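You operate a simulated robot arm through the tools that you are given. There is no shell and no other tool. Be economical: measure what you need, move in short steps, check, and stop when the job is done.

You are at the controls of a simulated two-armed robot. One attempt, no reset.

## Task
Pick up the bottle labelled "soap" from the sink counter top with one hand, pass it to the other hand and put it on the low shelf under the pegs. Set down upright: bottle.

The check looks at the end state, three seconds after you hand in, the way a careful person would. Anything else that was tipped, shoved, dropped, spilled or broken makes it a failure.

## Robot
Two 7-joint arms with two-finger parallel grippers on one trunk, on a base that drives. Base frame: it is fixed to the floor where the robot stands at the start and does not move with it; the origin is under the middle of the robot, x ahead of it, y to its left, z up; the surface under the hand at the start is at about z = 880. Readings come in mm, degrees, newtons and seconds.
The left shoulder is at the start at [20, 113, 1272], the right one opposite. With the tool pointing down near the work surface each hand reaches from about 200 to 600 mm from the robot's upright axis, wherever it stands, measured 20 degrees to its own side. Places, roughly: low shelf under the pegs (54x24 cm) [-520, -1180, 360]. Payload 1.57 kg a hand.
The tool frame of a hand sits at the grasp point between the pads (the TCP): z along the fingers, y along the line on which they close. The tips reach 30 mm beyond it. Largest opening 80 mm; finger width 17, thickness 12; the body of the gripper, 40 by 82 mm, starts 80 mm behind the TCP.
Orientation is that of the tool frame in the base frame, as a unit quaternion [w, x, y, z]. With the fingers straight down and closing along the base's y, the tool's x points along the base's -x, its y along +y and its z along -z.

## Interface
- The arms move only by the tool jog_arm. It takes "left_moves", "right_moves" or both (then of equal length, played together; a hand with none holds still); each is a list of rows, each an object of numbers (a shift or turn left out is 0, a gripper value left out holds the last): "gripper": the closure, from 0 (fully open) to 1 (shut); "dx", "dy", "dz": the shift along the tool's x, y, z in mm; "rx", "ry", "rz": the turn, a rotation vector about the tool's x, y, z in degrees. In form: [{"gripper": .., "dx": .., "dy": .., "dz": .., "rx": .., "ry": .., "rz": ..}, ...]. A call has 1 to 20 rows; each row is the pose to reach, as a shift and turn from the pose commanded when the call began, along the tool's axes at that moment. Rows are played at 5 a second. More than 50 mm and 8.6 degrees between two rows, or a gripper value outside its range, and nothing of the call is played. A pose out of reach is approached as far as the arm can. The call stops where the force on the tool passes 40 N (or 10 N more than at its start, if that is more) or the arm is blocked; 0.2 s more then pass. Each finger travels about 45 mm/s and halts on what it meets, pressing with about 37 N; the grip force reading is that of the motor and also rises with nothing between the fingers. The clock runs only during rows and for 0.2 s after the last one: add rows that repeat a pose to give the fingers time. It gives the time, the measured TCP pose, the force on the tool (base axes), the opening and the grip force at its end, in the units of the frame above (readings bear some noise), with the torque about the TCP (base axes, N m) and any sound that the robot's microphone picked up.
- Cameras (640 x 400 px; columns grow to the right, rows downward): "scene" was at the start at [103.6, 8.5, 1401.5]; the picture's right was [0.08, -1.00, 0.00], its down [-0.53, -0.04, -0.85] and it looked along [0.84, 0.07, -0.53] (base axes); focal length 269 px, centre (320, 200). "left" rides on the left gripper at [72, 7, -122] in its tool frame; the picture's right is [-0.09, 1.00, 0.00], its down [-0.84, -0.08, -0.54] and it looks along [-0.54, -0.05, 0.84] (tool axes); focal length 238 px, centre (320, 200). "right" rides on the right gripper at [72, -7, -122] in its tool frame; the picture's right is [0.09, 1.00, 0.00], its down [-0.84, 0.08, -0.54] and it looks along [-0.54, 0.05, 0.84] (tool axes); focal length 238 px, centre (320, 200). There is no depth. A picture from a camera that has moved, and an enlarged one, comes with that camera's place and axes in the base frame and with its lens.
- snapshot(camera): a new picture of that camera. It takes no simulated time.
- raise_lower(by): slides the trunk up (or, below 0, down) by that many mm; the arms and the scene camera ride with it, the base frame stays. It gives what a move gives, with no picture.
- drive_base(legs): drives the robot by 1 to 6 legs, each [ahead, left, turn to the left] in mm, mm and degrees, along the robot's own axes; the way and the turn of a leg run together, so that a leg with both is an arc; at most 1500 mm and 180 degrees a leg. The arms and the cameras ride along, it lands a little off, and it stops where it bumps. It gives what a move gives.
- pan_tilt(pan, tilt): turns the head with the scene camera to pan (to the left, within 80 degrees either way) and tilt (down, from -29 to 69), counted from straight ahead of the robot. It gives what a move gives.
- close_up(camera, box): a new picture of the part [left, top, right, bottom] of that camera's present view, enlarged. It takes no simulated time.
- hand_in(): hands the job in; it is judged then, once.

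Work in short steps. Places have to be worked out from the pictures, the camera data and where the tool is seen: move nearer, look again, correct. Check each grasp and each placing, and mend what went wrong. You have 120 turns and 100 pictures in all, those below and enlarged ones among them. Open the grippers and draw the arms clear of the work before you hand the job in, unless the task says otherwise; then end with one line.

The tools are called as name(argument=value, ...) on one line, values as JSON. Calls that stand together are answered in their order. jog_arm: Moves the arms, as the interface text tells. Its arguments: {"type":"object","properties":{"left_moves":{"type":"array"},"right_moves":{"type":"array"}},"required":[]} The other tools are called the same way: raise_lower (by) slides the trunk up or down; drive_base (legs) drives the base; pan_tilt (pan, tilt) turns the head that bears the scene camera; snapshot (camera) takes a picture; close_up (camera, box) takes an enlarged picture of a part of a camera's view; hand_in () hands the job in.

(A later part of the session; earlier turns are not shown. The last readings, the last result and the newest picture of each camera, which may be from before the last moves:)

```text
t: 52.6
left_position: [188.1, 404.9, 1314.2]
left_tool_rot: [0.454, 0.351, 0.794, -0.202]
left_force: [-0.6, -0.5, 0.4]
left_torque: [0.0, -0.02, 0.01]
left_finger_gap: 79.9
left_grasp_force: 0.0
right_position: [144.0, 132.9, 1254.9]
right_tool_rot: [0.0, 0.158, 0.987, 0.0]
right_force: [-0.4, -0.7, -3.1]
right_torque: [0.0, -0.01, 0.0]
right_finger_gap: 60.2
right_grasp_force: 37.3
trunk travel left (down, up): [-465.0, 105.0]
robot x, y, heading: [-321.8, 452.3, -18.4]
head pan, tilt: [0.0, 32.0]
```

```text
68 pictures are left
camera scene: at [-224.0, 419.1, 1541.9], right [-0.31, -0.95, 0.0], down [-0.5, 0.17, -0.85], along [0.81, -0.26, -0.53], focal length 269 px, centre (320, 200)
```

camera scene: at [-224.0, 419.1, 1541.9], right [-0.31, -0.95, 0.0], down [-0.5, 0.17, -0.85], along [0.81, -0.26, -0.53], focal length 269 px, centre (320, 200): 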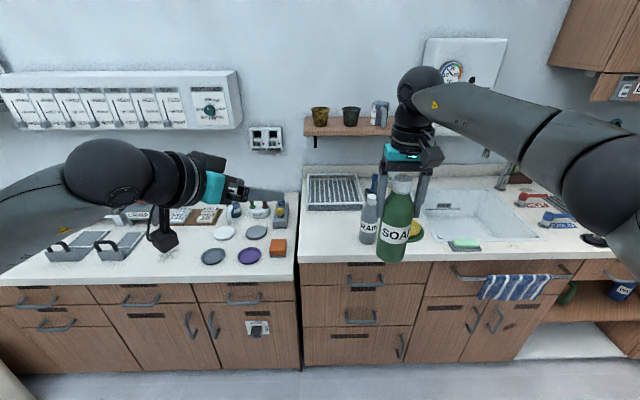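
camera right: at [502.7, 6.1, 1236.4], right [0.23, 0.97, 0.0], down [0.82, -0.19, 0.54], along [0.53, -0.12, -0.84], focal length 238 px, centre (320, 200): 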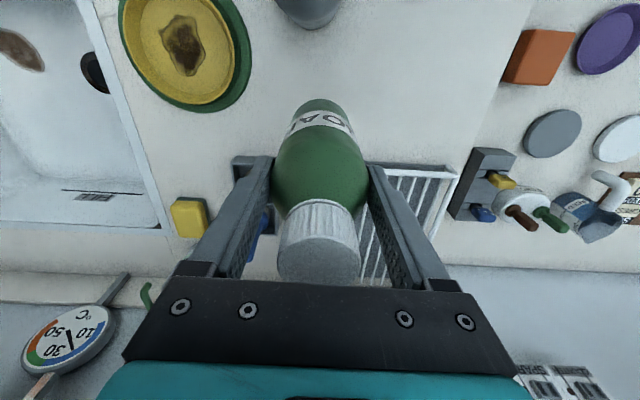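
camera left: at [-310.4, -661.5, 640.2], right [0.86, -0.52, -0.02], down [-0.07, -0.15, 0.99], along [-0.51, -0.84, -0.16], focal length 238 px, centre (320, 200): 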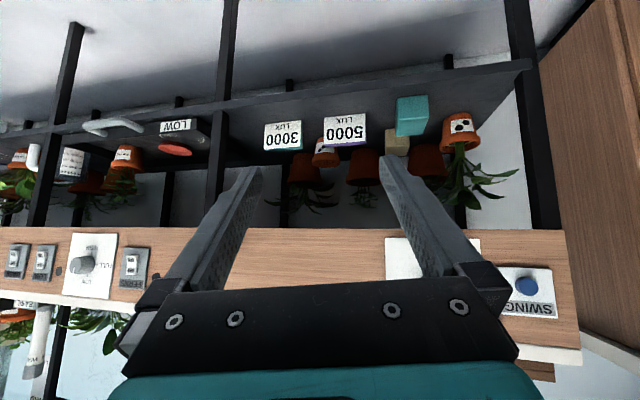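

Handover next: I bring the bottle toward the middle with the right hand, and the left hand to a stand-off point 120 mm behind the bottle's lower body.

jog_arm(right_moves=[{"dx": 18, "dy": 29}, {"dx": 36, "dy": 58}, {"dx": 54, "dy": 88}, {"dx": 72, "dy": 117}, {"dx": 72, "dy": 117}])

jog_arm(left_moves=[{"dx": 19, "dy": -30, "dz": -5}, {"dx": 38, "dy": -60, "dz": -10}, {"dx": 57, "dy": -90, "dz": -14}, {"dx": 76, "dy": -120, "dz": -19}, {"dx": 94, "dy": -149, "dz": -24}, {"dx": 94, "dy": -149, "dz": -24}])

pan_tilt(pan=0, tilt=40)

snapshot(camera="scene")

snapshot(camera="left")

```text
t: 53.8
left_position: [189.0, 405.7, 1314.3]
left_tool_rot: [0.455, 0.35, 0.794, -0.201]
left_force: [0.2, -0.3, 0.6]
left_torque: [-0.01, 0.03, 0.03]
left_finger_gap: 79.8
left_grasp_force: 0.1
right_position: [112.6, 265.8, 1251.8]
right_tool_rot: [0.0, 0.158, 0.987, -0.001]
right_force: [0.0, -0.8, -4.2]
right_torque: [0.04, -0.01, 0.02]
right_finger_gap: 60.4
right_grasp_force: 37.1
trunk travel left (down, up): [-465.0, 105.0]
robot x, y, heading: [-323.0, 450.0, -18.2]
head pan, tilt: [0.0, 32.0]
```

```text
t: 55.2
left_position: [47.5, 345.9, 1240.2]
left_tool_rot: [0.454, 0.351, 0.794, -0.202]
left_force: [0.2, 0.0, 0.1]
left_torque: [-0.01, 0.02, -0.01]
left_finger_gap: 80.1
left_grasp_force: 0.2
left hand out of reach, approached as far as the arm can: row 5, 6
right_position: [113.4, 265.8, 1252.7]
right_tool_rot: [0.0, 0.158, 0.987, 0.0]
right_force: [-0.2, 0.5, -2.5]
right_torque: [0.03, 0.0, -0.04]
right_finger_gap: 60.1
right_grasp_force: 37.6
trunk travel left (down, up): [-465.0, 105.0]
robot x, y, heading: [-321.2, 451.0, -18.2]
head pan, tilt: [0.0, 32.0]
```

```text
t: 55.9
left_position: [47.3, 345.1, 1240.7]
left_tool_rot: [0.454, 0.35, 0.794, -0.201]
left_force: [-0.2, 0.4, 0.4]
left_torque: [0.0, 0.02, 0.01]
left_finger_gap: 80.1
left_grasp_force: 0.1
right_position: [112.9, 265.1, 1252.3]
right_tool_rot: [0.0, 0.159, 0.987, 0.0]
right_force: [0.8, -0.3, -3.1]
right_torque: [0.02, 0.02, 0.04]
right_finger_gap: 60.0
right_grasp_force: 37.0
trunk travel left (down, up): [-465.0, 105.0]
robot x, y, heading: [-323.2, 447.3, -17.9]
head pan, tilt: [0.0, 40.0]
```

```text
67 pictures are left
camera scene: at [-227.8, 420.4, 1529.7], right [-0.31, -0.95, 0.0], down [-0.61, 0.2, -0.77], along [0.73, -0.24, -0.64], focal length 269 px, centre (320, 200)
```

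scene: 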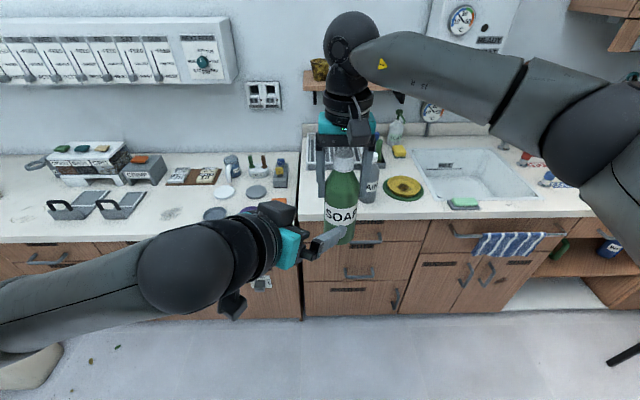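

```text
66 pictures are left
camera left: at [-42.2, 454.1, 1241.2], right [0.77, 0.64, 0.08], down [-0.09, -0.02, 1.0], along [0.63, -0.77, 0.04], focal length 238 px, centre (320, 200)
```

left: 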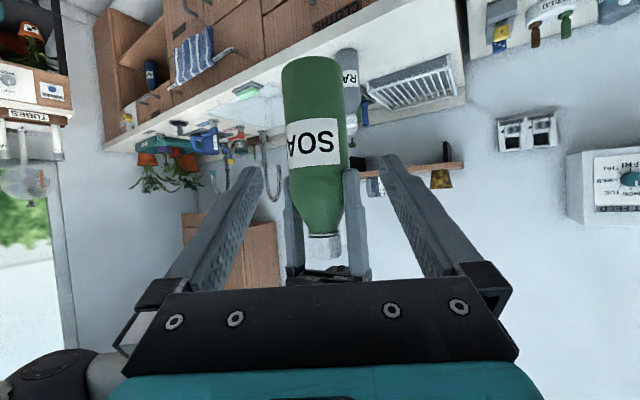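

The geometry agrees between readings and picture: advance 123 mm along the tool with −4 mm in y. I do most of it and look again.

jog_arm(left_moves=[{"dx": 7, "dy": -4, "dz": 0}, {"dx": 7, "dy": -4, "dz": 30}, {"dx": 7, "dy": -4, "dz": 60}, {"dx": 7, "dy": -4, "dz": 75}, {"dx": 7, "dy": -4, "dz": 75}])

snapshot(camera="left")

close_up(camera="scene", box=[220, 90, 440, 310])

```text
t: 57.1
left_position: [102.1, 315.8, 1194.2]
left_tool_rot: [0.452, 0.354, 0.793, -0.205]
left_force: [-13.6, 5.9, 5.8]
left_torque: [-0.13, 0.14, -0.75]
left_finger_gap: 80.0
left_grasp_force: 0.0
left hand out of reach, approached as far as the arm can: row 1, 2, 3, 4, 5
right_position: [116.9, 262.2, 1250.2]
right_tool_rot: [0.003, 0.161, 0.987, -0.001]
right_force: [14.2, -7.5, -8.8]
right_torque: [-0.49, -0.95, 0.07]
right_finger_gap: 61.2
right_grasp_force: 37.1
trunk travel left (down, up): [-465.0, 105.0]
robot x, y, heading: [-323.8, 448.4, -18.1]
head pan, tilt: [0.0, 40.0]
```

```text
65 pictures are left
camera left: at [13.7, 426.2, 1195.7], right [0.77, 0.63, 0.07], down [-0.08, -0.02, 1.0], along [0.63, -0.78, 0.04], focal length 238 px, centre (320, 200)
```

left: 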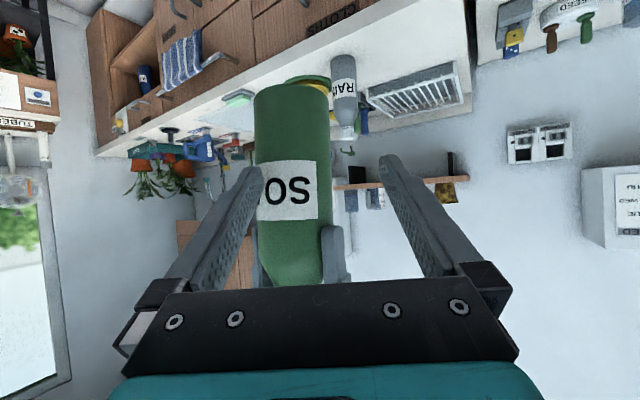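

```text
1.82 times, centred on (330, 200) of scene
camera zoom: at [-226.4, 418.8, 1529.5], right [-0.31, -0.95, 0.0], down [-0.61, 0.2, -0.77], along [0.73, -0.24, -0.64], focal length 490 px, centre (302, 200)
```

zoom: 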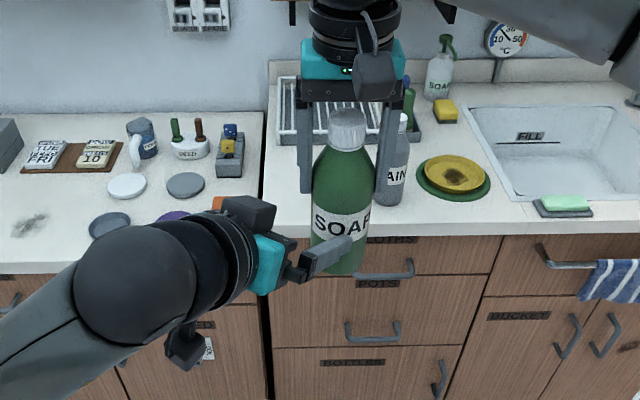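

The left arm ran out of reach to the right, deviated, and one finger is pressing the bottle (≈15 N). I back straight out along the tool axis.

jog_arm(left_moves=[{"dz": -15}, {"dz": -35}, {"dz": -55}, {"dz": -75}, {"dz": -75}])

snapshot(camera="right")

```text
t: 58.3
left_position: [59.8, 368.1, 1230.4]
left_tool_rot: [0.454, 0.351, 0.794, -0.202]
left_force: [-0.5, 1.3, 0.4]
left_torque: [0.03, 0.01, 0.01]
left_finger_gap: 80.3
left_grasp_force: 0.0
right_position: [114.9, 264.8, 1251.3]
right_tool_rot: [0.0, 0.158, 0.987, 0.0]
right_force: [0.1, 0.9, -3.4]
right_torque: [-0.02, 0.02, 0.0]
right_finger_gap: 60.1
right_grasp_force: 36.1
trunk travel left (down, up): [-465.0, 105.0]
robot x, y, heading: [-324.9, 450.3, -18.1]
head pan, tilt: [0.0, 40.0]
```

```text
63 pictures are left
camera right: at [42.7, 280.8, 1374.0], right [0.22, 0.97, 0.0], down [0.82, -0.19, 0.54], along [0.53, -0.12, -0.84], focal length 238 px, centre (320, 200)
```

right: 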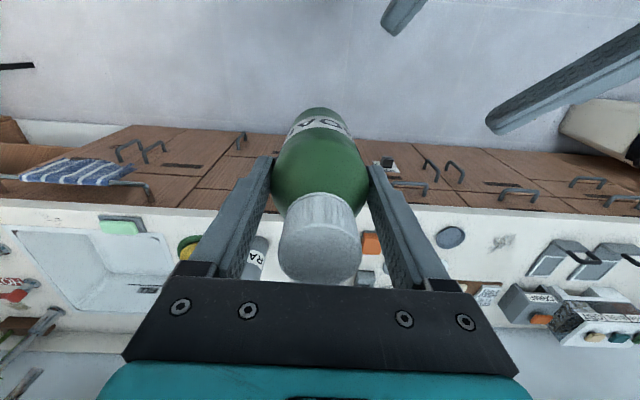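

The bottle has not shifted in the right grip. I move both hands leftward, left first, so that they meet where the left arm had full freedom.

jog_arm(left_moves=[{"dx": 7, "dy": 32, "dz": -12}, {"dx": 15, "dy": 65, "dz": -25}, {"dx": 15, "dy": 65, "dz": -25}])

jog_arm(right_moves=[{"dx": -3, "dy": 25}, {"dx": -5, "dy": 50}, {"dx": -7, "dy": 76}, {"dx": -9, "dy": 103}, {"dx": -9, "dy": 103}])

snapshot(camera="left")

snapshot(camera="scene")

```text
t: 59.1
left_position: [88.6, 436.5, 1230.6]
left_tool_rot: [0.454, 0.35, 0.794, -0.201]
left_force: [0.5, 0.0, -0.2]
left_torque: [0.01, 0.0, -0.03]
left_finger_gap: 80.2
left_grasp_force: 0.1
right_position: [113.8, 264.3, 1252.2]
right_tool_rot: [0.0, 0.158, 0.987, 0.0]
right_force: [0.1, 0.0, -3.6]
right_torque: [-0.02, 0.01, -0.02]
right_finger_gap: 60.2
right_grasp_force: 37.1
trunk travel left (down, up): [-465.0, 105.0]
robot x, y, heading: [-322.0, 446.3, -18.1]
head pan, tilt: [0.0, 40.0]
```

```text
t: 60.3
left_position: [89.0, 435.7, 1230.8]
left_tool_rot: [0.455, 0.35, 0.794, -0.201]
left_force: [0.8, -0.8, -0.2]
left_torque: [-0.01, -0.02, 0.04]
left_finger_gap: 79.9
left_grasp_force: 0.0
right_position: [152.1, 361.9, 1254.6]
right_tool_rot: [0.0, 0.158, 0.987, 0.0]
right_force: [0.2, 0.6, -3.3]
right_torque: [0.0, 0.01, -0.04]
right_finger_gap: 60.2
right_grasp_force: 37.1
trunk travel left (down, up): [-465.0, 105.0]
robot x, y, heading: [-322.0, 446.6, -18.1]
head pan, tilt: [0.0, 40.0]
```

```text
62 pictures are left
camera left: at [-1.8, 544.2, 1231.2], right [0.77, 0.64, 0.08], down [-0.09, -0.02, 1.0], along [0.63, -0.77, 0.04], focal length 238 px, centre (320, 200)
```

left: 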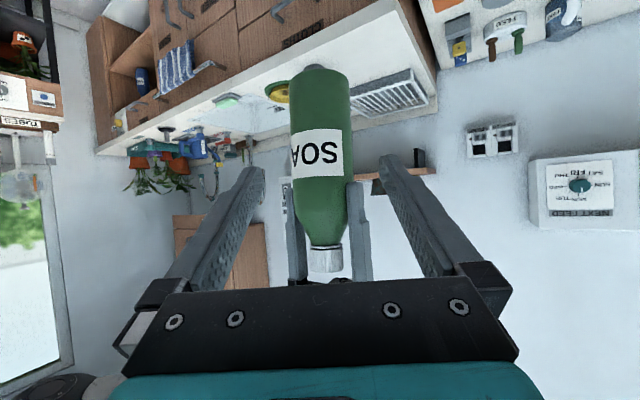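

```text
61 pictures are left
camera scene: at [-227.9, 419.6, 1529.7], right [-0.31, -0.95, 0.0], down [-0.61, 0.2, -0.77], along [0.73, -0.24, -0.64], focal length 269 px, centre (320, 200)
```

scene: 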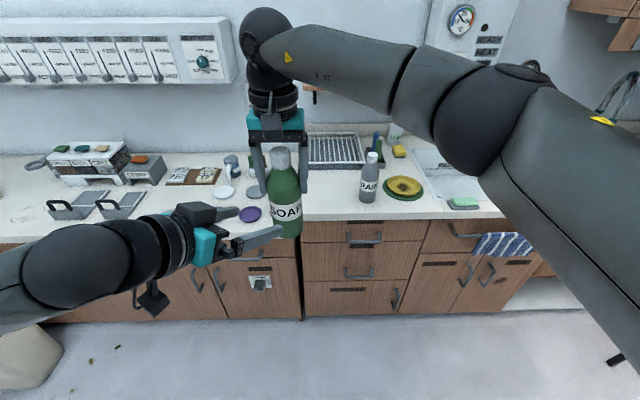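

Line-up is good: bottle axis on the tool axis, ~113 mm ahead. Advance 65 mm and check.

jog_arm(left_moves=[{"dz": 20}, {"dz": 45}, {"dz": 65}, {"dz": 65}])

snapshot(camera="left")

```text
t: 61.3
left_position: [124.2, 392.8, 1198.1]
left_tool_rot: [0.456, 0.35, 0.793, -0.201]
left_force: [0.6, 0.6, -0.6]
left_torque: [0.0, -0.01, 0.0]
left_finger_gap: 80.0
left_grasp_force: 0.0
right_position: [151.3, 361.2, 1255.6]
right_tool_rot: [0.0, 0.158, 0.987, 0.0]
right_force: [-0.5, 0.1, -3.6]
right_torque: [0.02, 0.05, 0.03]
right_finger_gap: 60.3
right_grasp_force: 36.5
trunk travel left (down, up): [-465.0, 105.0]
robot x, y, heading: [-320.6, 448.4, -18.1]
head pan, tilt: [0.0, 40.0]
```

```text
60 pictures are left
camera left: at [34.3, 502.4, 1198.7], right [0.77, 0.64, 0.08], down [-0.09, -0.02, 1.0], along [0.63, -0.77, 0.04], focal length 238 px, centre (320, 200)
```

left: 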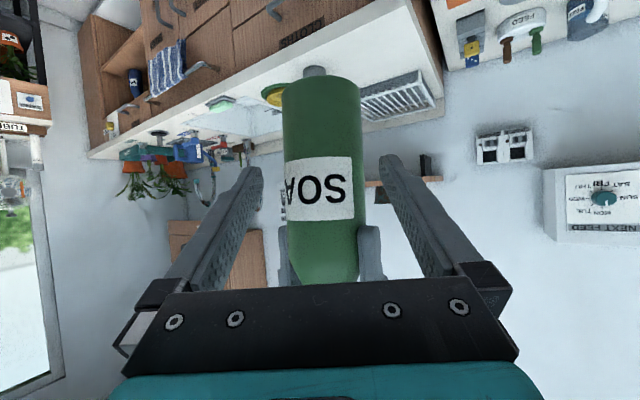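

No force, bottle ~+3 mm in y. Final advance of 47 mm.

jog_arm(left_moves=[{"dy": 3}, {"dy": 3, "dz": 25}, {"dy": 3, "dz": 47}, {"dy": 3, "dz": 47}])

snapshot(camera="left")

close_up(camera="scene", box=[180, 80, 380, 290])

```text
t: 62.3
left_position: [154.6, 366.4, 1173.7]
left_tool_rot: [0.454, 0.352, 0.793, -0.203]
left_force: [0.3, 0.1, 0.0]
left_torque: [0.02, 0.0, 0.0]
left_finger_gap: 80.2
left_grasp_force: 0.0
right_position: [151.7, 361.4, 1255.1]
right_tool_rot: [0.001, 0.158, 0.987, 0.0]
right_force: [0.2, 1.2, -3.8]
right_torque: [-0.01, 0.06, -0.01]
right_finger_gap: 60.2
right_grasp_force: 36.7
trunk travel left (down, up): [-465.0, 105.0]
robot x, y, heading: [-320.5, 449.9, -18.3]
head pan, tilt: [0.0, 40.0]
```

```text
59 pictures are left
camera left: at [64.4, 476.1, 1174.9], right [0.77, 0.64, 0.08], down [-0.09, -0.02, 1.0], along [0.63, -0.77, 0.04], focal length 238 px, centre (320, 200)
```

left: 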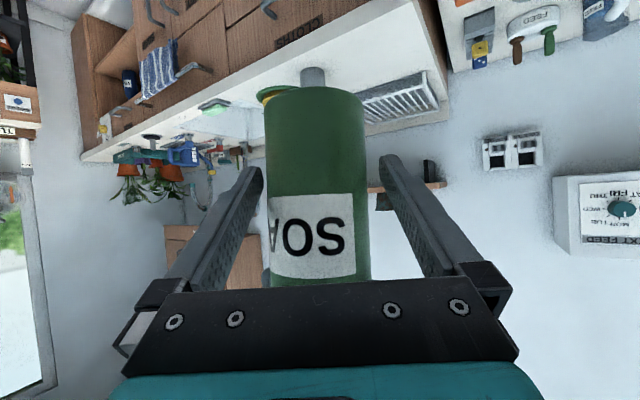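

```text
1.90 times, centred on (280, 185) of scene
camera zoom: at [-227.9, 420.6, 1529.7], right [-0.31, -0.95, 0.0], down [-0.61, 0.2, -0.77], along [0.73, -0.24, -0.64], focal length 513 px, centre (396, 229)
```

zoom: 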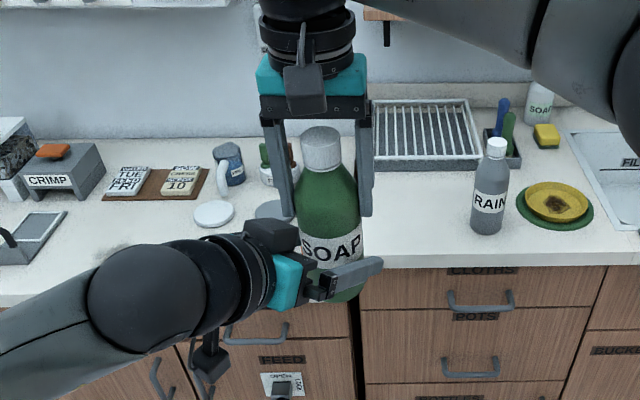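

Centred between the left fingers. Closing the left gripper while the right holds.

jog_arm(left_moves=[{"gripper": 0.15}, {"gripper": 0.3}, {"gripper": 0.6}, {"gripper": 1}, {"gripper": 1}, {"gripper": 1}])

snapshot(camera="left")

```text
t: 63.7
left_position: [154.2, 365.8, 1175.0]
left_tool_rot: [0.455, 0.351, 0.793, -0.203]
left_force: [-8.3, -6.9, 0.6]
left_torque: [0.46, -0.46, 0.22]
left_finger_gap: 61.3
left_grasp_force: 37.4
right_position: [151.5, 361.7, 1255.4]
right_tool_rot: [0.001, 0.159, 0.987, 0.001]
right_force: [8.5, 6.9, -4.9]
right_torque: [0.09, -0.16, -0.23]
right_finger_gap: 60.5
right_grasp_force: 37.2
trunk travel left (down, up): [-465.0, 105.0]
robot x, y, heading: [-323.5, 450.0, -18.2]
head pan, tilt: [0.0, 40.0]
```

```text
57 pictures are left
camera left: at [63.7, 475.8, 1174.8], right [0.77, 0.63, 0.08], down [-0.09, -0.02, 1.0], along [0.63, -0.77, 0.04], focal length 238 px, centre (320, 200)
```

left: 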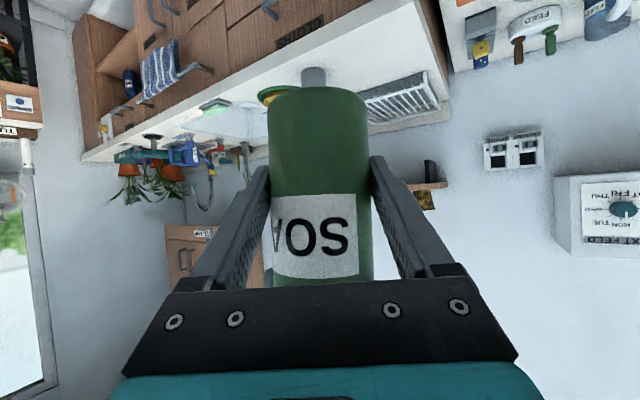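

Held at 61.3 mm, with ~11 N sideways stress between the hands. I shift the left 1.5 mm to relieve it, then open the right.

jog_arm(left_moves=[{"dy": -1.5}, {"dy": -1.5}])

jog_arm(right_moves=[{"gripper": 0.7}, {"gripper": 0.3}, {"gripper": 0}, {"gripper": 0}, {"gripper": 0}])

snapshot(camera="right")

```text
t: 64.3
left_position: [153.7, 364.6, 1174.6]
left_tool_rot: [0.454, 0.35, 0.794, -0.201]
left_force: [-8.7, -3.0, 0.6]
left_torque: [-0.17, -0.6, -0.42]
left_finger_gap: 61.3
left_grasp_force: 36.7
right_position: [152.5, 360.5, 1255.1]
right_tool_rot: [0.001, 0.158, 0.987, 0.0]
right_force: [8.9, 2.8, -3.9]
right_torque: [0.4, -0.02, 0.36]
right_finger_gap: 60.0
right_grasp_force: 37.2
trunk travel left (down, up): [-465.0, 105.0]
robot x, y, heading: [-319.3, 451.1, -18.3]
head pan, tilt: [0.0, 40.0]
```

```text
t: 65.5
left_position: [152.9, 365.0, 1175.7]
left_tool_rot: [0.455, 0.35, 0.794, -0.201]
left_force: [-0.1, -0.3, -0.4]
left_torque: [0.03, 0.01, -0.02]
left_finger_gap: 61.2
left_grasp_force: 36.9
right_position: [151.9, 361.4, 1255.9]
right_tool_rot: [0.001, 0.158, 0.987, 0.0]
right_force: [0.0, 0.0, 0.2]
right_torque: [-0.01, 0.01, 0.02]
right_finger_gap: 80.0
right_grasp_force: 0.1
trunk travel left (down, up): [-465.0, 105.0]
robot x, y, heading: [-320.3, 448.7, -18.3]
head pan, tilt: [0.0, 40.0]
```

```text
56 pictures are left
camera right: at [81.1, 376.9, 1377.2], right [0.22, 0.97, 0.0], down [0.82, -0.19, 0.54], along [0.53, -0.12, -0.84], focal length 238 px, centre (320, 200)
```

right: 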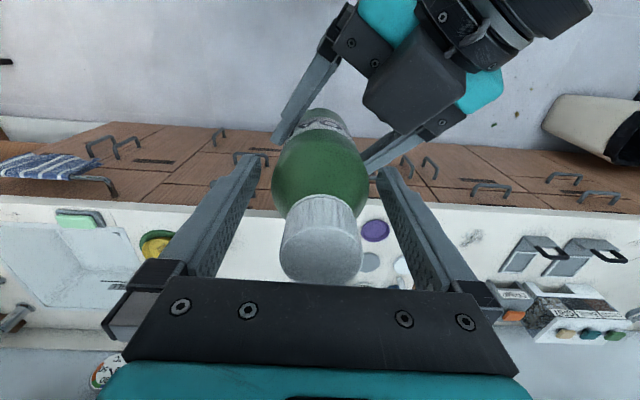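

The bottle is in the left hand. I draw the right hand straight up clear and check.

jog_arm(right_moves=[{"dz": -25}, {"dz": -65}, {"dz": -105}, {"dz": -140}, {"dz": -140}])

snapshot(camera="scene")

snapshot(camera="left")

```text
t: 66.7
left_position: [153.4, 364.5, 1174.9]
left_tool_rot: [0.454, 0.351, 0.794, -0.201]
left_force: [0.8, 0.0, -0.4]
left_torque: [0.03, -0.01, -0.01]
left_finger_gap: 61.3
left_grasp_force: 36.9
right_position: [150.9, 362.8, 1394.5]
right_tool_rot: [0.0, 0.158, 0.987, 0.0]
right_force: [0.7, -0.5, 0.7]
right_torque: [0.0, 0.05, 0.01]
right_finger_gap: 80.1
right_grasp_force: 0.0
trunk travel left (down, up): [-465.0, 105.0]
robot x, y, heading: [-324.5, 452.0, -18.4]
head pan, tilt: [0.0, 40.0]
```

```text
55 pictures are left
camera scene: at [-227.5, 419.9, 1529.6], right [-0.31, -0.95, 0.0], down [-0.61, 0.2, -0.77], along [0.73, -0.24, -0.64], focal length 269 px, centre (320, 200)
```

scene: 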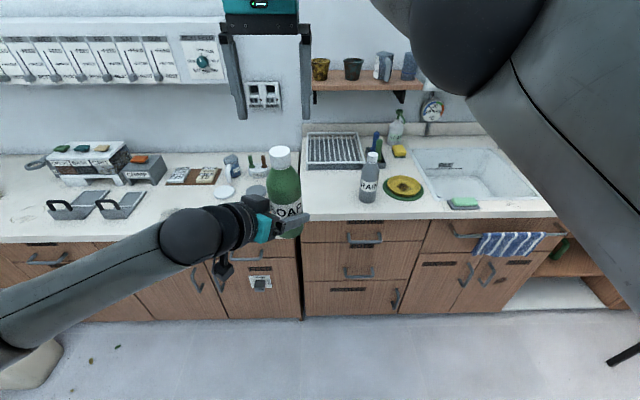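

```text
54 pictures are left
camera left: at [63.9, 474.0, 1175.0], right [0.77, 0.64, 0.08], down [-0.09, -0.02, 1.0], along [0.63, -0.77, 0.04], focal length 238 px, centre (320, 200)
```

left: 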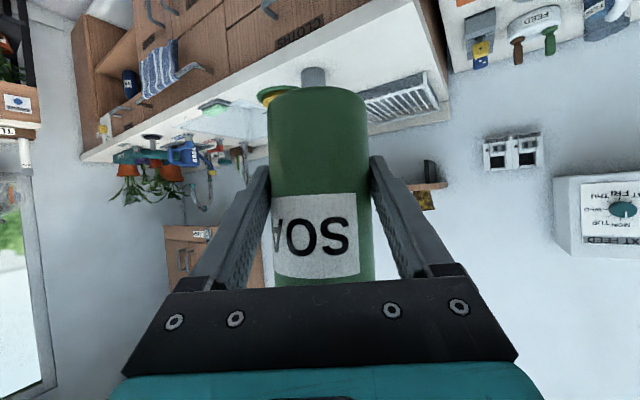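

Clean handover: the bottle is upright in the left hand. Now I tuck the right hand back and to the right so that it stays off the bench later.

jog_arm(right_moves=[{"dx": 26, "dy": -34}, {"dx": 52, "dy": -68}, {"dx": 78, "dy": -102}, {"dx": 104, "dy": -137}, {"dx": 130, "dy": -172}, {"dx": 156, "dy": -207}, {"dx": 182, "dy": -242}, {"dx": 208, "dy": -276}, {"dx": 234, "dy": -310}, {"dx": 260, "dy": -345}, {"dx": 260, "dy": -345}])

```text
t: 69.1
left_position: [154.2, 365.9, 1174.7]
left_tool_rot: [0.454, 0.351, 0.794, -0.201]
left_force: [-0.3, -0.1, 0.7]
left_torque: [0.01, 0.03, 0.02]
left_finger_gap: 61.0
left_grasp_force: 37.0
right_position: [-202.6, 113.1, 1394.6]
right_tool_rot: [0.0, 0.157, 0.988, 0.001]
right_force: [-0.2, -0.4, -0.9]
right_torque: [-0.01, 0.02, 0.02]
right_finger_gap: 79.9
right_grasp_force: 0.0
trunk travel left (down, up): [-465.0, 105.0]
robot x, y, heading: [-324.1, 449.2, -18.0]
head pan, tilt: [0.0, 40.0]
```

Now drive toward the shelf: turn to heading −77° (so the left tool points square into the shelf), then move to a staging point about 200 mm short of the placing pose.

drive_base(legs=[[0, 0, -59.3], [0, -309, 0], [800, 0, 0]])

pan_tilt(pan=-10, tilt=42)

snapshot(camera="scene")

```text
t: 77.8
left_position: [-279.7, -873.9, 1175.2]
left_tool_rot: [0.294, 0.699, 0.514, -0.401]
left_force: [-0.2, 0.0, 0.0]
left_torque: [-0.01, -0.01, 0.0]
left_finger_gap: 60.8
left_grasp_force: 37.3
right_position: [-677.5, -694.6, 1394.9]
right_tool_rot: [-0.001, 0.628, 0.778, 0.0]
right_force: [0.6, 0.3, 0.7]
right_torque: [-0.04, 0.04, -0.01]
right_finger_gap: 79.9
right_grasp_force: 0.1
trunk travel left (down, up): [-465.0, 105.0]
robot x, y, heading: [-447.0, -418.7, -78.0]
head pan, tilt: [0.0, 40.0]
```

```text
t: 78.5
left_position: [-280.3, -873.8, 1174.8]
left_tool_rot: [0.294, 0.699, 0.514, -0.401]
left_force: [0.3, 0.1, -0.1]
left_torque: [0.03, -0.02, 0.02]
left_finger_gap: 60.5
left_grasp_force: 37.2
right_position: [-678.0, -694.2, 1394.4]
right_tool_rot: [-0.001, 0.629, 0.778, 0.0]
right_force: [0.1, 0.0, 0.2]
right_torque: [-0.01, -0.01, 0.02]
right_finger_gap: 79.9
right_grasp_force: 0.0
trunk travel left (down, up): [-465.0, 105.0]
robot x, y, heading: [-451.4, -423.0, -77.7]
head pan, tilt: [-10.0, 42.0]
```

```text
53 pictures are left
camera scene: at [-438.2, -512.2, 1526.8], right [-1.0, -0.04, 0.0], down [-0.03, 0.67, -0.74], along [0.03, -0.74, -0.67], focal length 269 px, centre (320, 200)
```

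scene: 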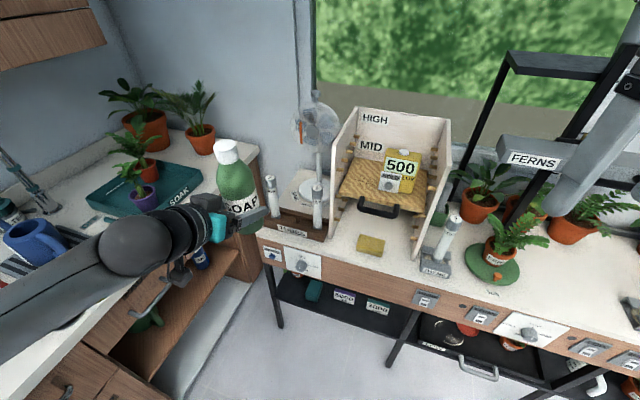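

The arm and elbow are clear of the counter edge (s≈−474). The hand is 79 mm to the right of the chosen line, so I shift the base, then lower the trunk fully and look.

drive_base(legs=[[39, 69, 0.5]])

raise_lower(by=-465)

pan_tilt(pan=-10, tilt=38)

snapshot(camera="scene")

snapshot(camera="left")

```text
t: 79.6
left_position: [-198.8, -893.2, 1175.4]
left_tool_rot: [0.295, 0.697, 0.518, -0.399]
left_force: [-0.7, 0.4, -0.6]
left_torque: [0.0, 0.0, -0.03]
left_finger_gap: 60.6
left_grasp_force: 37.6
right_position: [-598.6, -717.2, 1394.9]
right_tool_rot: [0.0, 0.625, 0.781, 0.0]
right_force: [1.2, 1.2, -0.6]
right_torque: [0.01, 0.04, 0.0]
right_finger_gap: 80.1
right_grasp_force: 0.1
trunk travel left (down, up): [-465.0, 105.0]
robot x, y, heading: [-370.4, -443.6, -77.6]
head pan, tilt: [-10.0, 42.0]
```

```text
refused: -465 is not a number from -400 to 400
```

```text
t: 80.2
left_position: [-199.6, -892.0, 1173.5]
left_tool_rot: [0.296, 0.697, 0.517, -0.4]
left_force: [-0.2, -0.2, 0.3]
left_torque: [0.07, -0.01, 0.01]
left_finger_gap: 60.6
left_grasp_force: 37.3
right_position: [-599.4, -718.2, 1394.2]
right_tool_rot: [0.0, 0.624, 0.781, -0.001]
right_force: [0.1, -0.2, 0.4]
right_torque: [-0.02, -0.01, -0.01]
right_finger_gap: 80.1
right_grasp_force: 0.1
trunk travel left (down, up): [-465.0, 105.0]
robot x, y, heading: [-371.2, -442.8, -77.5]
head pan, tilt: [-10.0, 38.0]
```

```text
52 pictures are left
camera scene: at [-360.8, -536.4, 1532.7], right [-1.0, -0.05, 0.0], down [-0.03, 0.62, -0.79], along [0.04, -0.79, -0.62], focal length 269 px, centre (320, 200)
```

scene: 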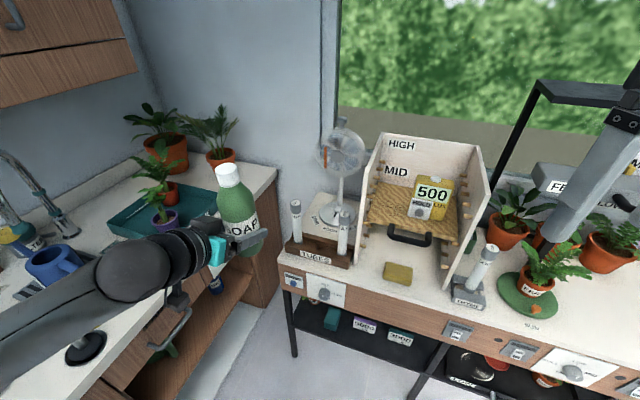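

```text
51 pictures are left
camera left: at [-151.6, -759.5, 1174.9], right [0.94, -0.33, 0.08], down [-0.06, 0.06, 1.0], along [-0.34, -0.94, 0.04], focal length 238 px, centre (320, 200)
```

left: 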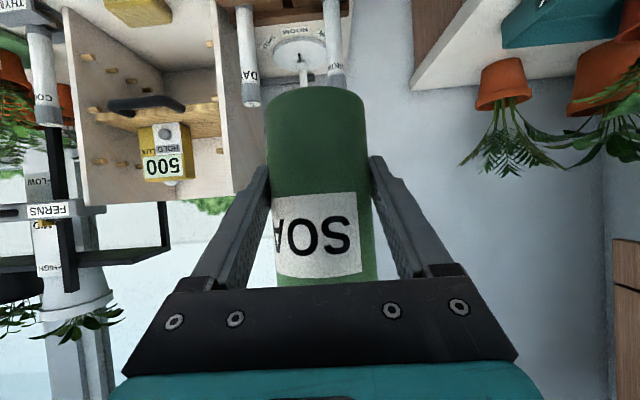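

The hand lies on the right line (s≈−222, d≈−369). Before lowering, I look left to see how far the left elbow is from the counter.

pan_tilt(pan=50, tilt=50)

snapshot(camera="scene")

```text
t: 81.5
left_position: [-200.2, -893.2, 1175.4]
left_tool_rot: [0.295, 0.697, 0.517, -0.4]
left_force: [0.6, 0.0, 0.4]
left_torque: [0.01, -0.03, 0.0]
left_finger_gap: 60.8
left_grasp_force: 37.5
right_position: [-599.1, -718.1, 1395.4]
right_tool_rot: [0.001, 0.625, 0.781, 0.0]
right_force: [0.0, 0.0, -0.2]
right_torque: [0.01, 0.0, -0.03]
right_finger_gap: 79.9
right_grasp_force: 0.1
trunk travel left (down, up): [-465.0, 105.0]
robot x, y, heading: [-369.8, -444.8, -77.7]
head pan, tilt: [50.0, 50.0]
```

```text
50 pictures are left
camera scene: at [-296.4, -485.6, 1515.5], right [-0.46, -0.89, 0.0], down [-0.68, 0.35, -0.64], along [0.57, -0.29, -0.77], focal length 269 px, centre (320, 200)
```

scene: 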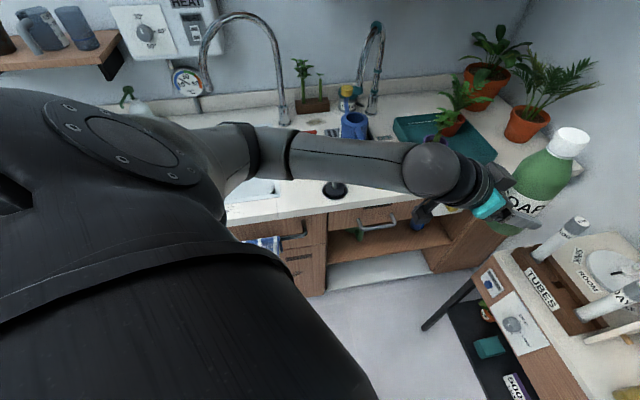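

The elbow could come close to the counter front once lowered. I lower the arm first relative to the trunk (300 mm, in free air) to see where the elbow goes.

jog_arm(left_moves=[{"dx": 33, "dz": 19}, {"dx": 65, "dz": 38}, {"dx": 98, "dz": 56}, {"dx": 130, "dz": 75}, {"dx": 163, "dz": 94}, {"dx": 195, "dz": 113}, {"dx": 228, "dz": 131}, {"dx": 260, "dz": 150}, {"dx": 260, "dz": 150}])

snapshot(camera="scene")

```text
t: 83.5
left_position: [-198.5, -891.2, 874.5]
left_tool_rot: [0.296, 0.696, 0.517, -0.4]
left_force: [0.0, 0.4, -0.6]
left_torque: [0.02, -0.01, -0.02]
left_finger_gap: 60.7
left_grasp_force: 37.0
right_position: [-598.6, -717.1, 1396.1]
right_tool_rot: [0.0, 0.624, 0.781, 0.0]
right_force: [-0.4, 0.0, 0.0]
right_torque: [0.02, 0.01, 0.0]
right_finger_gap: 80.2
right_grasp_force: 0.0
trunk travel left (down, up): [-465.0, 105.0]
robot x, y, heading: [-369.2, -439.4, -77.2]
head pan, tilt: [50.0, 50.0]
```

```text
49 pictures are left
camera scene: at [-296.3, -485.1, 1515.6], right [-0.46, -0.89, 0.0], down [-0.68, 0.35, -0.64], along [0.57, -0.29, -0.77], focal length 269 px, centre (320, 200)
```

scene: 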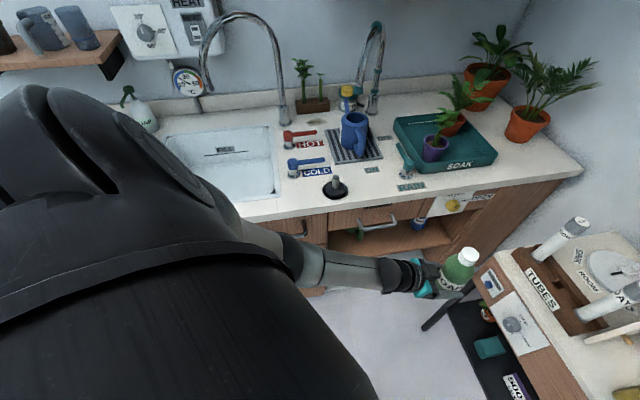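

Fully reachable, and the elbow moves inward, well clear of the counter. Now lower the trunk 440 mm in two steps.

raise_lower(by=-220)

raise_lower(by=-220)

pan_tilt(pan=0, tilt=42)

snapshot(camera="scene")

snapshot(camera="left")

```text
t: 85.8
left_position: [-198.4, -891.9, 653.8]
left_tool_rot: [0.295, 0.697, 0.517, -0.399]
left_force: [0.2, 0.0, -0.5]
left_torque: [0.01, 0.01, 0.02]
left_finger_gap: 60.4
left_grasp_force: 37.3
right_position: [-598.6, -717.3, 1174.4]
right_tool_rot: [0.0, 0.625, 0.781, 0.0]
right_force: [1.1, 0.2, 0.5]
right_torque: [-0.01, -0.02, -0.03]
right_finger_gap: 80.0
right_grasp_force: 0.0
trunk travel left (down, up): [-245.0, 325.0]
robot x, y, heading: [-371.8, -440.3, -77.2]
head pan, tilt: [50.0, 50.0]
```

```text
t: 88.2
left_position: [-197.5, -892.6, 435.2]
left_tool_rot: [0.295, 0.697, 0.517, -0.4]
left_force: [-0.8, 0.4, -0.5]
left_torque: [0.04, 0.0, -0.01]
left_finger_gap: 60.7
left_grasp_force: 37.0
right_position: [-599.7, -717.6, 955.7]
right_tool_rot: [0.0, 0.625, 0.781, 0.0]
right_force: [0.3, -0.5, -0.1]
right_torque: [0.0, -0.01, -0.02]
right_finger_gap: 80.1
right_grasp_force: 0.0
trunk travel left (down, up): [-25.0, 545.0]
robot x, y, heading: [-374.8, -441.7, -77.4]
head pan, tilt: [50.0, 50.0]
```

```text
t: 89.3
left_position: [-197.5, -892.6, 434.5]
left_tool_rot: [0.296, 0.696, 0.518, -0.4]
left_force: [-0.7, -0.7, -0.4]
left_torque: [0.05, -0.01, 0.01]
left_finger_gap: 60.8
left_grasp_force: 37.0
right_position: [-598.6, -717.0, 954.9]
right_tool_rot: [0.001, 0.624, 0.781, 0.001]
right_force: [0.2, 0.7, 0.3]
right_torque: [0.01, 0.0, -0.02]
right_finger_gap: 79.9
right_grasp_force: 0.1
trunk travel left (down, up): [-25.0, 545.0]
robot x, y, heading: [-372.6, -444.1, -77.5]
head pan, tilt: [0.0, 42.0]
```

```text
48 pictures are left
camera scene: at [-346.4, -531.6, 1086.7], right [-0.98, -0.22, 0.0], down [-0.15, 0.65, -0.74], along [0.16, -0.72, -0.67], focal length 269 px, centre (320, 200)
```

scene: 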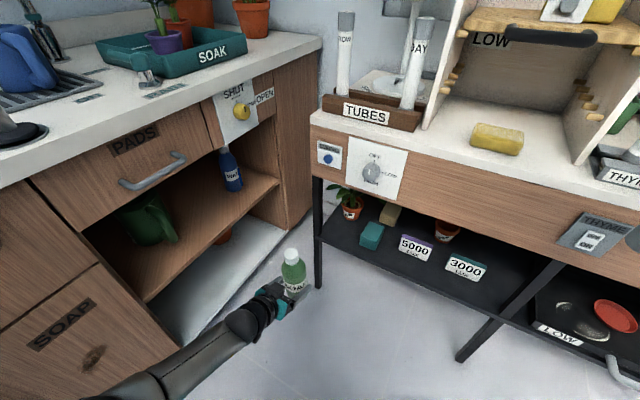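

```text
47 pictures are left
camera left: at [-151.0, -758.4, 435.0], right [0.94, -0.33, 0.08], down [-0.06, 0.06, 1.0], along [-0.34, -0.94, 0.04], focal length 238 px, centre (320, 200)
```

left: 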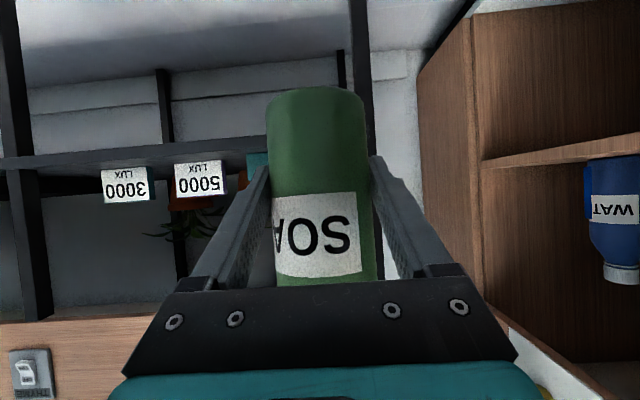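

The bottle hangs upright at base z≈382 with everything clear. Zooming in on the shelf's left corner for a relative measurement.

close_up(camera="scene", box=[260, 160, 420, 320])

```text
2.50 times, centred on (340, 240) of scene
camera zoom: at [-346.4, -531.6, 1086.7], right [-0.98, -0.22, 0.0], down [-0.15, 0.65, -0.74], along [0.16, -0.72, -0.67], focal length 673 px, centre (270, 100)
```

zoom: 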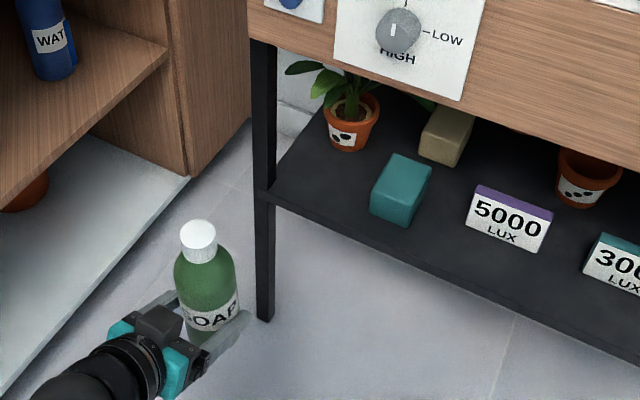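

Consistent numbers: front edge d≈−133, leg inner face s≈−278, teal block s≈−145, pot rim front d≈−25. Target bottle centre s≈−211, d≈−88. First I pull the right hand further back and up so it stays off the bench items.

jog_arm(right_moves=[{"dx": 30, "dz": -30}, {"dx": 60, "dz": -60}, {"dx": 90, "dz": -90}, {"dx": 120, "dz": -120}, {"dx": 120, "dz": -120}])

drive_base(legs=[[130, -75, 0]])

snapshot(camera="scene")

```text
t: 90.5
left_position: [-198.2, -891.6, 434.2]
left_tool_rot: [0.296, 0.697, 0.517, -0.4]
left_force: [0.0, 0.1, 0.1]
left_torque: [0.02, -0.02, 0.02]
left_finger_gap: 60.9
left_grasp_force: 37.1
right_position: [-554.2, -602.6, 1036.6]
right_tool_rot: [0.0, 0.625, 0.78, 0.0]
right_force: [-0.3, 0.6, -0.3]
right_torque: [0.02, 0.02, 0.01]
right_finger_gap: 79.7
right_grasp_force: 0.0
right hand out of reach, approached as far as the arm can: row 1, 2, 3, 4, 5
trunk travel left (down, up): [-25.0, 545.0]
robot x, y, heading: [-371.2, -443.7, -77.4]
head pan, tilt: [0.0, 42.0]
```

```text
t: 91.9
left_position: [-243.8, -1032.2, 434.0]
left_tool_rot: [0.295, 0.697, 0.517, -0.4]
left_force: [-0.1, 0.4, 0.3]
left_torque: [0.05, -0.02, 0.02]
left_finger_gap: 60.6
left_grasp_force: 36.4
right_position: [-599.2, -741.3, 1035.2]
right_tool_rot: [0.001, 0.625, 0.781, 0.0]
right_force: [-1.7, 0.2, 0.4]
right_torque: [0.05, 0.02, 0.01]
right_finger_gap: 79.9
right_grasp_force: 0.0
trunk travel left (down, up): [-25.0, 545.0]
robot x, y, heading: [-413.5, -581.4, -77.3]
head pan, tilt: [0.0, 42.0]
```

```text
45 pictures are left
camera scene: at [-390.8, -671.3, 1086.8], right [-0.98, -0.22, 0.0], down [-0.15, 0.65, -0.74], along [0.16, -0.73, -0.67], focal length 269 px, centre (320, 200)
```

scene: 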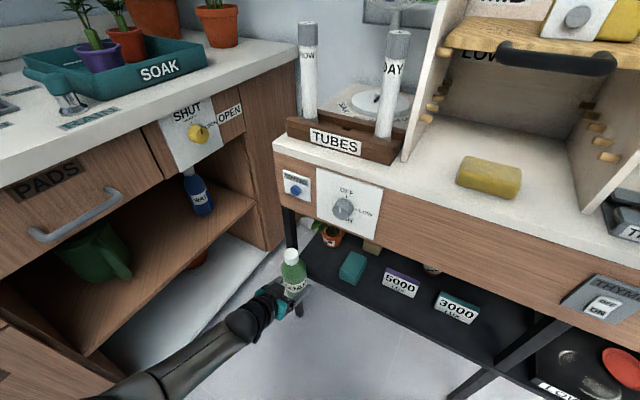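

Now at s≈−220, d≈−223. A close look at bottle, leg and shelf before entering.

close_up(camera="scene", box=[230, 200, 390, 330])

snapshot(camera="left")

```text
3.08 times, centred on (310, 265) of scene
camera zoom: at [-390.8, -671.3, 1086.8], right [-0.98, -0.22, 0.0], down [-0.15, 0.65, -0.74], along [0.16, -0.73, -0.67], focal length 829 px, centre (351, 0)
```

zoom: 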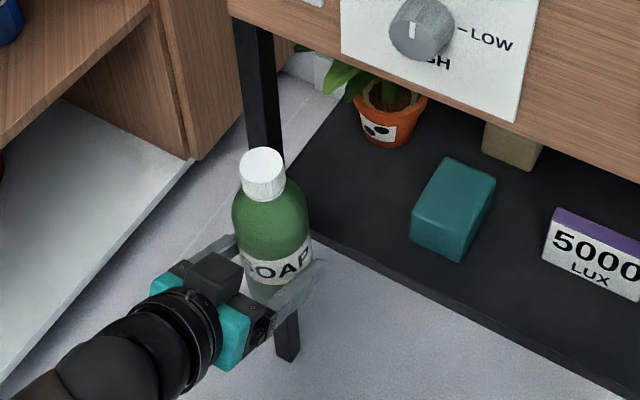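

```text
43 pictures are left
camera left: at [-195.8, -898.4, 434.9], right [0.94, -0.34, 0.08], down [-0.06, 0.06, 1.0], along [-0.34, -0.94, 0.04], focal length 238 px, centre (320, 200)
```

left: 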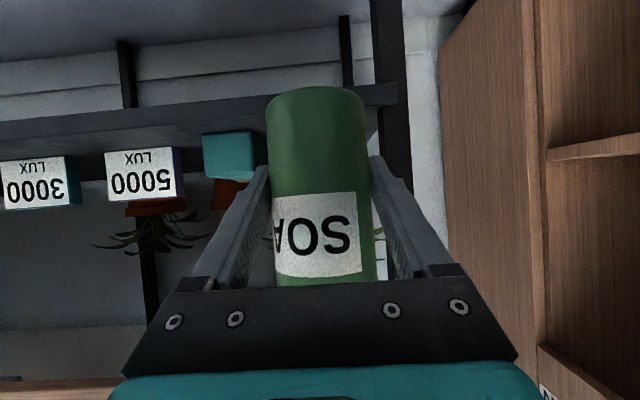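

Both cameras put the gap between leg and teal block centred about 16 mm to the right of the bottle. I shift the hand right 16 mm, then drive 90 mm in.

jog_arm(left_moves=[{"dy": -8}, {"dy": -16}, {"dy": -16}])

drive_base(legs=[[78, -45, 0]])

close_up(camera="scene", box=[230, 200, 390, 330])

snapshot(camera="left")

```text
t: 92.7
left_position: [-260.3, -1027.6, 434.2]
left_tool_rot: [0.295, 0.698, 0.517, -0.399]
left_force: [-0.1, -0.6, -0.4]
left_torque: [0.05, 0.03, -0.04]
left_finger_gap: 60.6
left_grasp_force: 36.9
right_position: [-599.4, -741.4, 1034.8]
right_tool_rot: [0.0, 0.625, 0.78, 0.0]
right_force: [-0.2, 0.2, 0.4]
right_torque: [0.03, -0.03, 0.03]
right_finger_gap: 79.9
right_grasp_force: 0.2
trunk travel left (down, up): [-25.0, 545.0]
robot x, y, heading: [-413.9, -582.7, -77.5]
head pan, tilt: [0.0, 42.0]
```

```text
t: 93.8
left_position: [-285.1, -1113.3, 434.4]
left_tool_rot: [0.296, 0.696, 0.518, -0.399]
left_force: [-0.9, 0.2, -0.2]
left_torque: [0.03, -0.03, 0.0]
left_finger_gap: 60.7
left_grasp_force: 36.5
right_position: [-624.3, -827.7, 1036.2]
right_tool_rot: [0.0, 0.625, 0.781, 0.0]
right_force: [0.1, -0.5, -0.6]
right_torque: [0.0, 0.03, 0.0]
right_finger_gap: 80.2
right_grasp_force: 0.1
trunk travel left (down, up): [-25.0, 545.0]
robot x, y, heading: [-442.2, -665.3, -77.4]
head pan, tilt: [0.0, 42.0]
```

```text
3.08 times, centred on (310, 265) of scene
camera zoom: at [-416.7, -757.0, 1086.8], right [-0.98, -0.22, 0.0], down [-0.15, 0.65, -0.74], along [0.16, -0.72, -0.67], focal length 829 px, centre (351, 0)
```

zoom: 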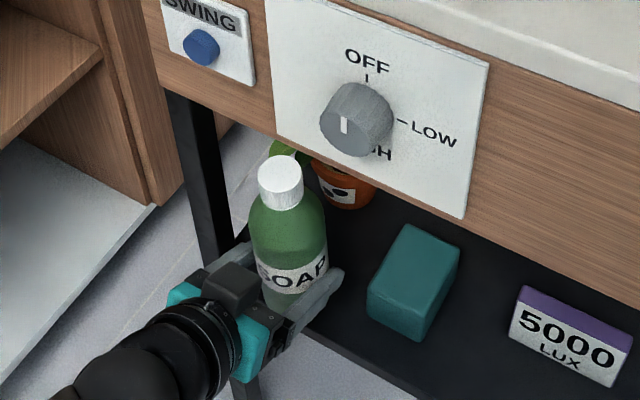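

```text
41 pictures are left
camera left: at [-237.4, -978.9, 435.2], right [0.94, -0.33, 0.08], down [-0.06, 0.06, 1.0], along [-0.34, -0.94, 0.04], focal length 238 px, centre (320, 200)
```

left: 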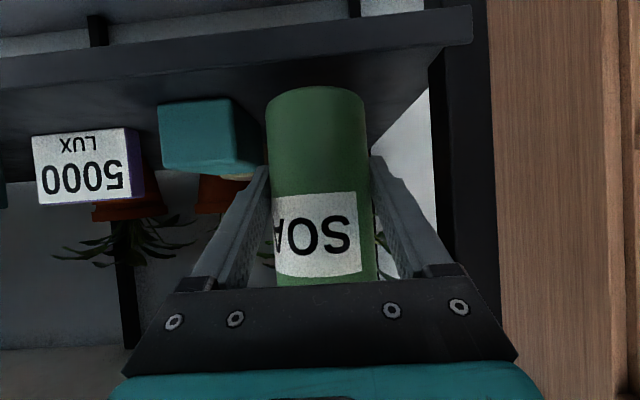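

Well lined up: centre s≈−205, d≈−133 (over the edge), with ~20 mm to the teal block. Drive the last 45 mm.

drive_base(legs=[[39, -22, 0]])

close_up(camera="scene", box=[230, 200, 390, 330])

snapshot(camera="left")

```text
t: 94.7
left_position: [-298.5, -1155.0, 433.7]
left_tool_rot: [0.295, 0.698, 0.517, -0.399]
left_force: [-0.3, 0.6, 0.6]
left_torque: [-0.01, 0.0, 0.0]
left_finger_gap: 61.0
left_grasp_force: 37.2
right_position: [-638.2, -870.9, 1034.3]
right_tool_rot: [0.0, 0.625, 0.78, 0.0]
right_force: [-0.6, -0.3, -0.1]
right_torque: [0.01, 0.0, 0.02]
right_finger_gap: 79.9
right_grasp_force: 0.1
trunk travel left (down, up): [-25.0, 545.0]
robot x, y, heading: [-453.0, -707.4, -77.3]
head pan, tilt: [0.0, 42.0]
```

```text
3.08 times, centred on (310, 265) of scene
camera zoom: at [-429.6, -799.8, 1086.8], right [-0.98, -0.22, 0.0], down [-0.15, 0.65, -0.74], along [0.16, -0.72, -0.67], focal length 829 px, centre (351, 0)
```

zoom: 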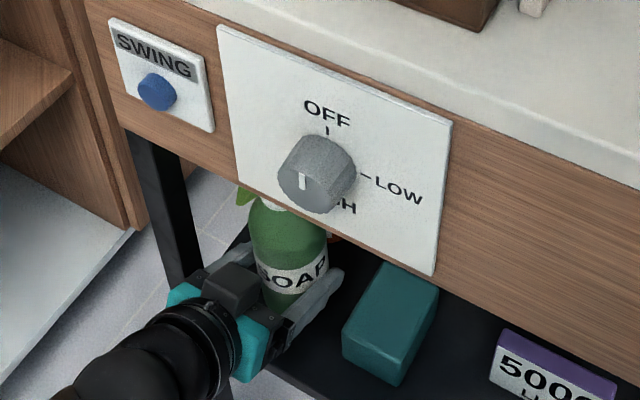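

```text
39 pictures are left
camera left: at [-250.4, -1021.6, 435.0], right [0.94, -0.33, 0.08], down [-0.06, 0.06, 1.0], along [-0.34, -0.94, 0.04], focal length 238 px, centre (320, 200)
```

left: 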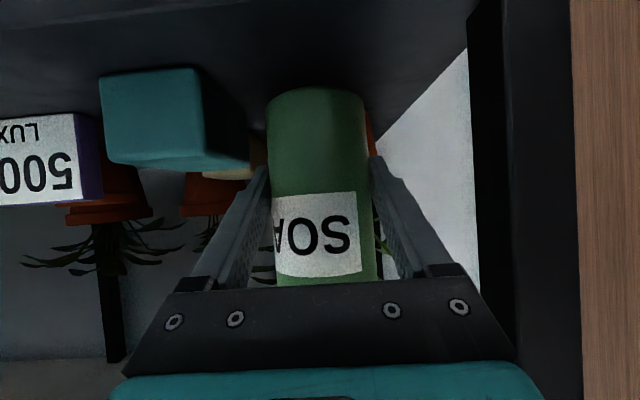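

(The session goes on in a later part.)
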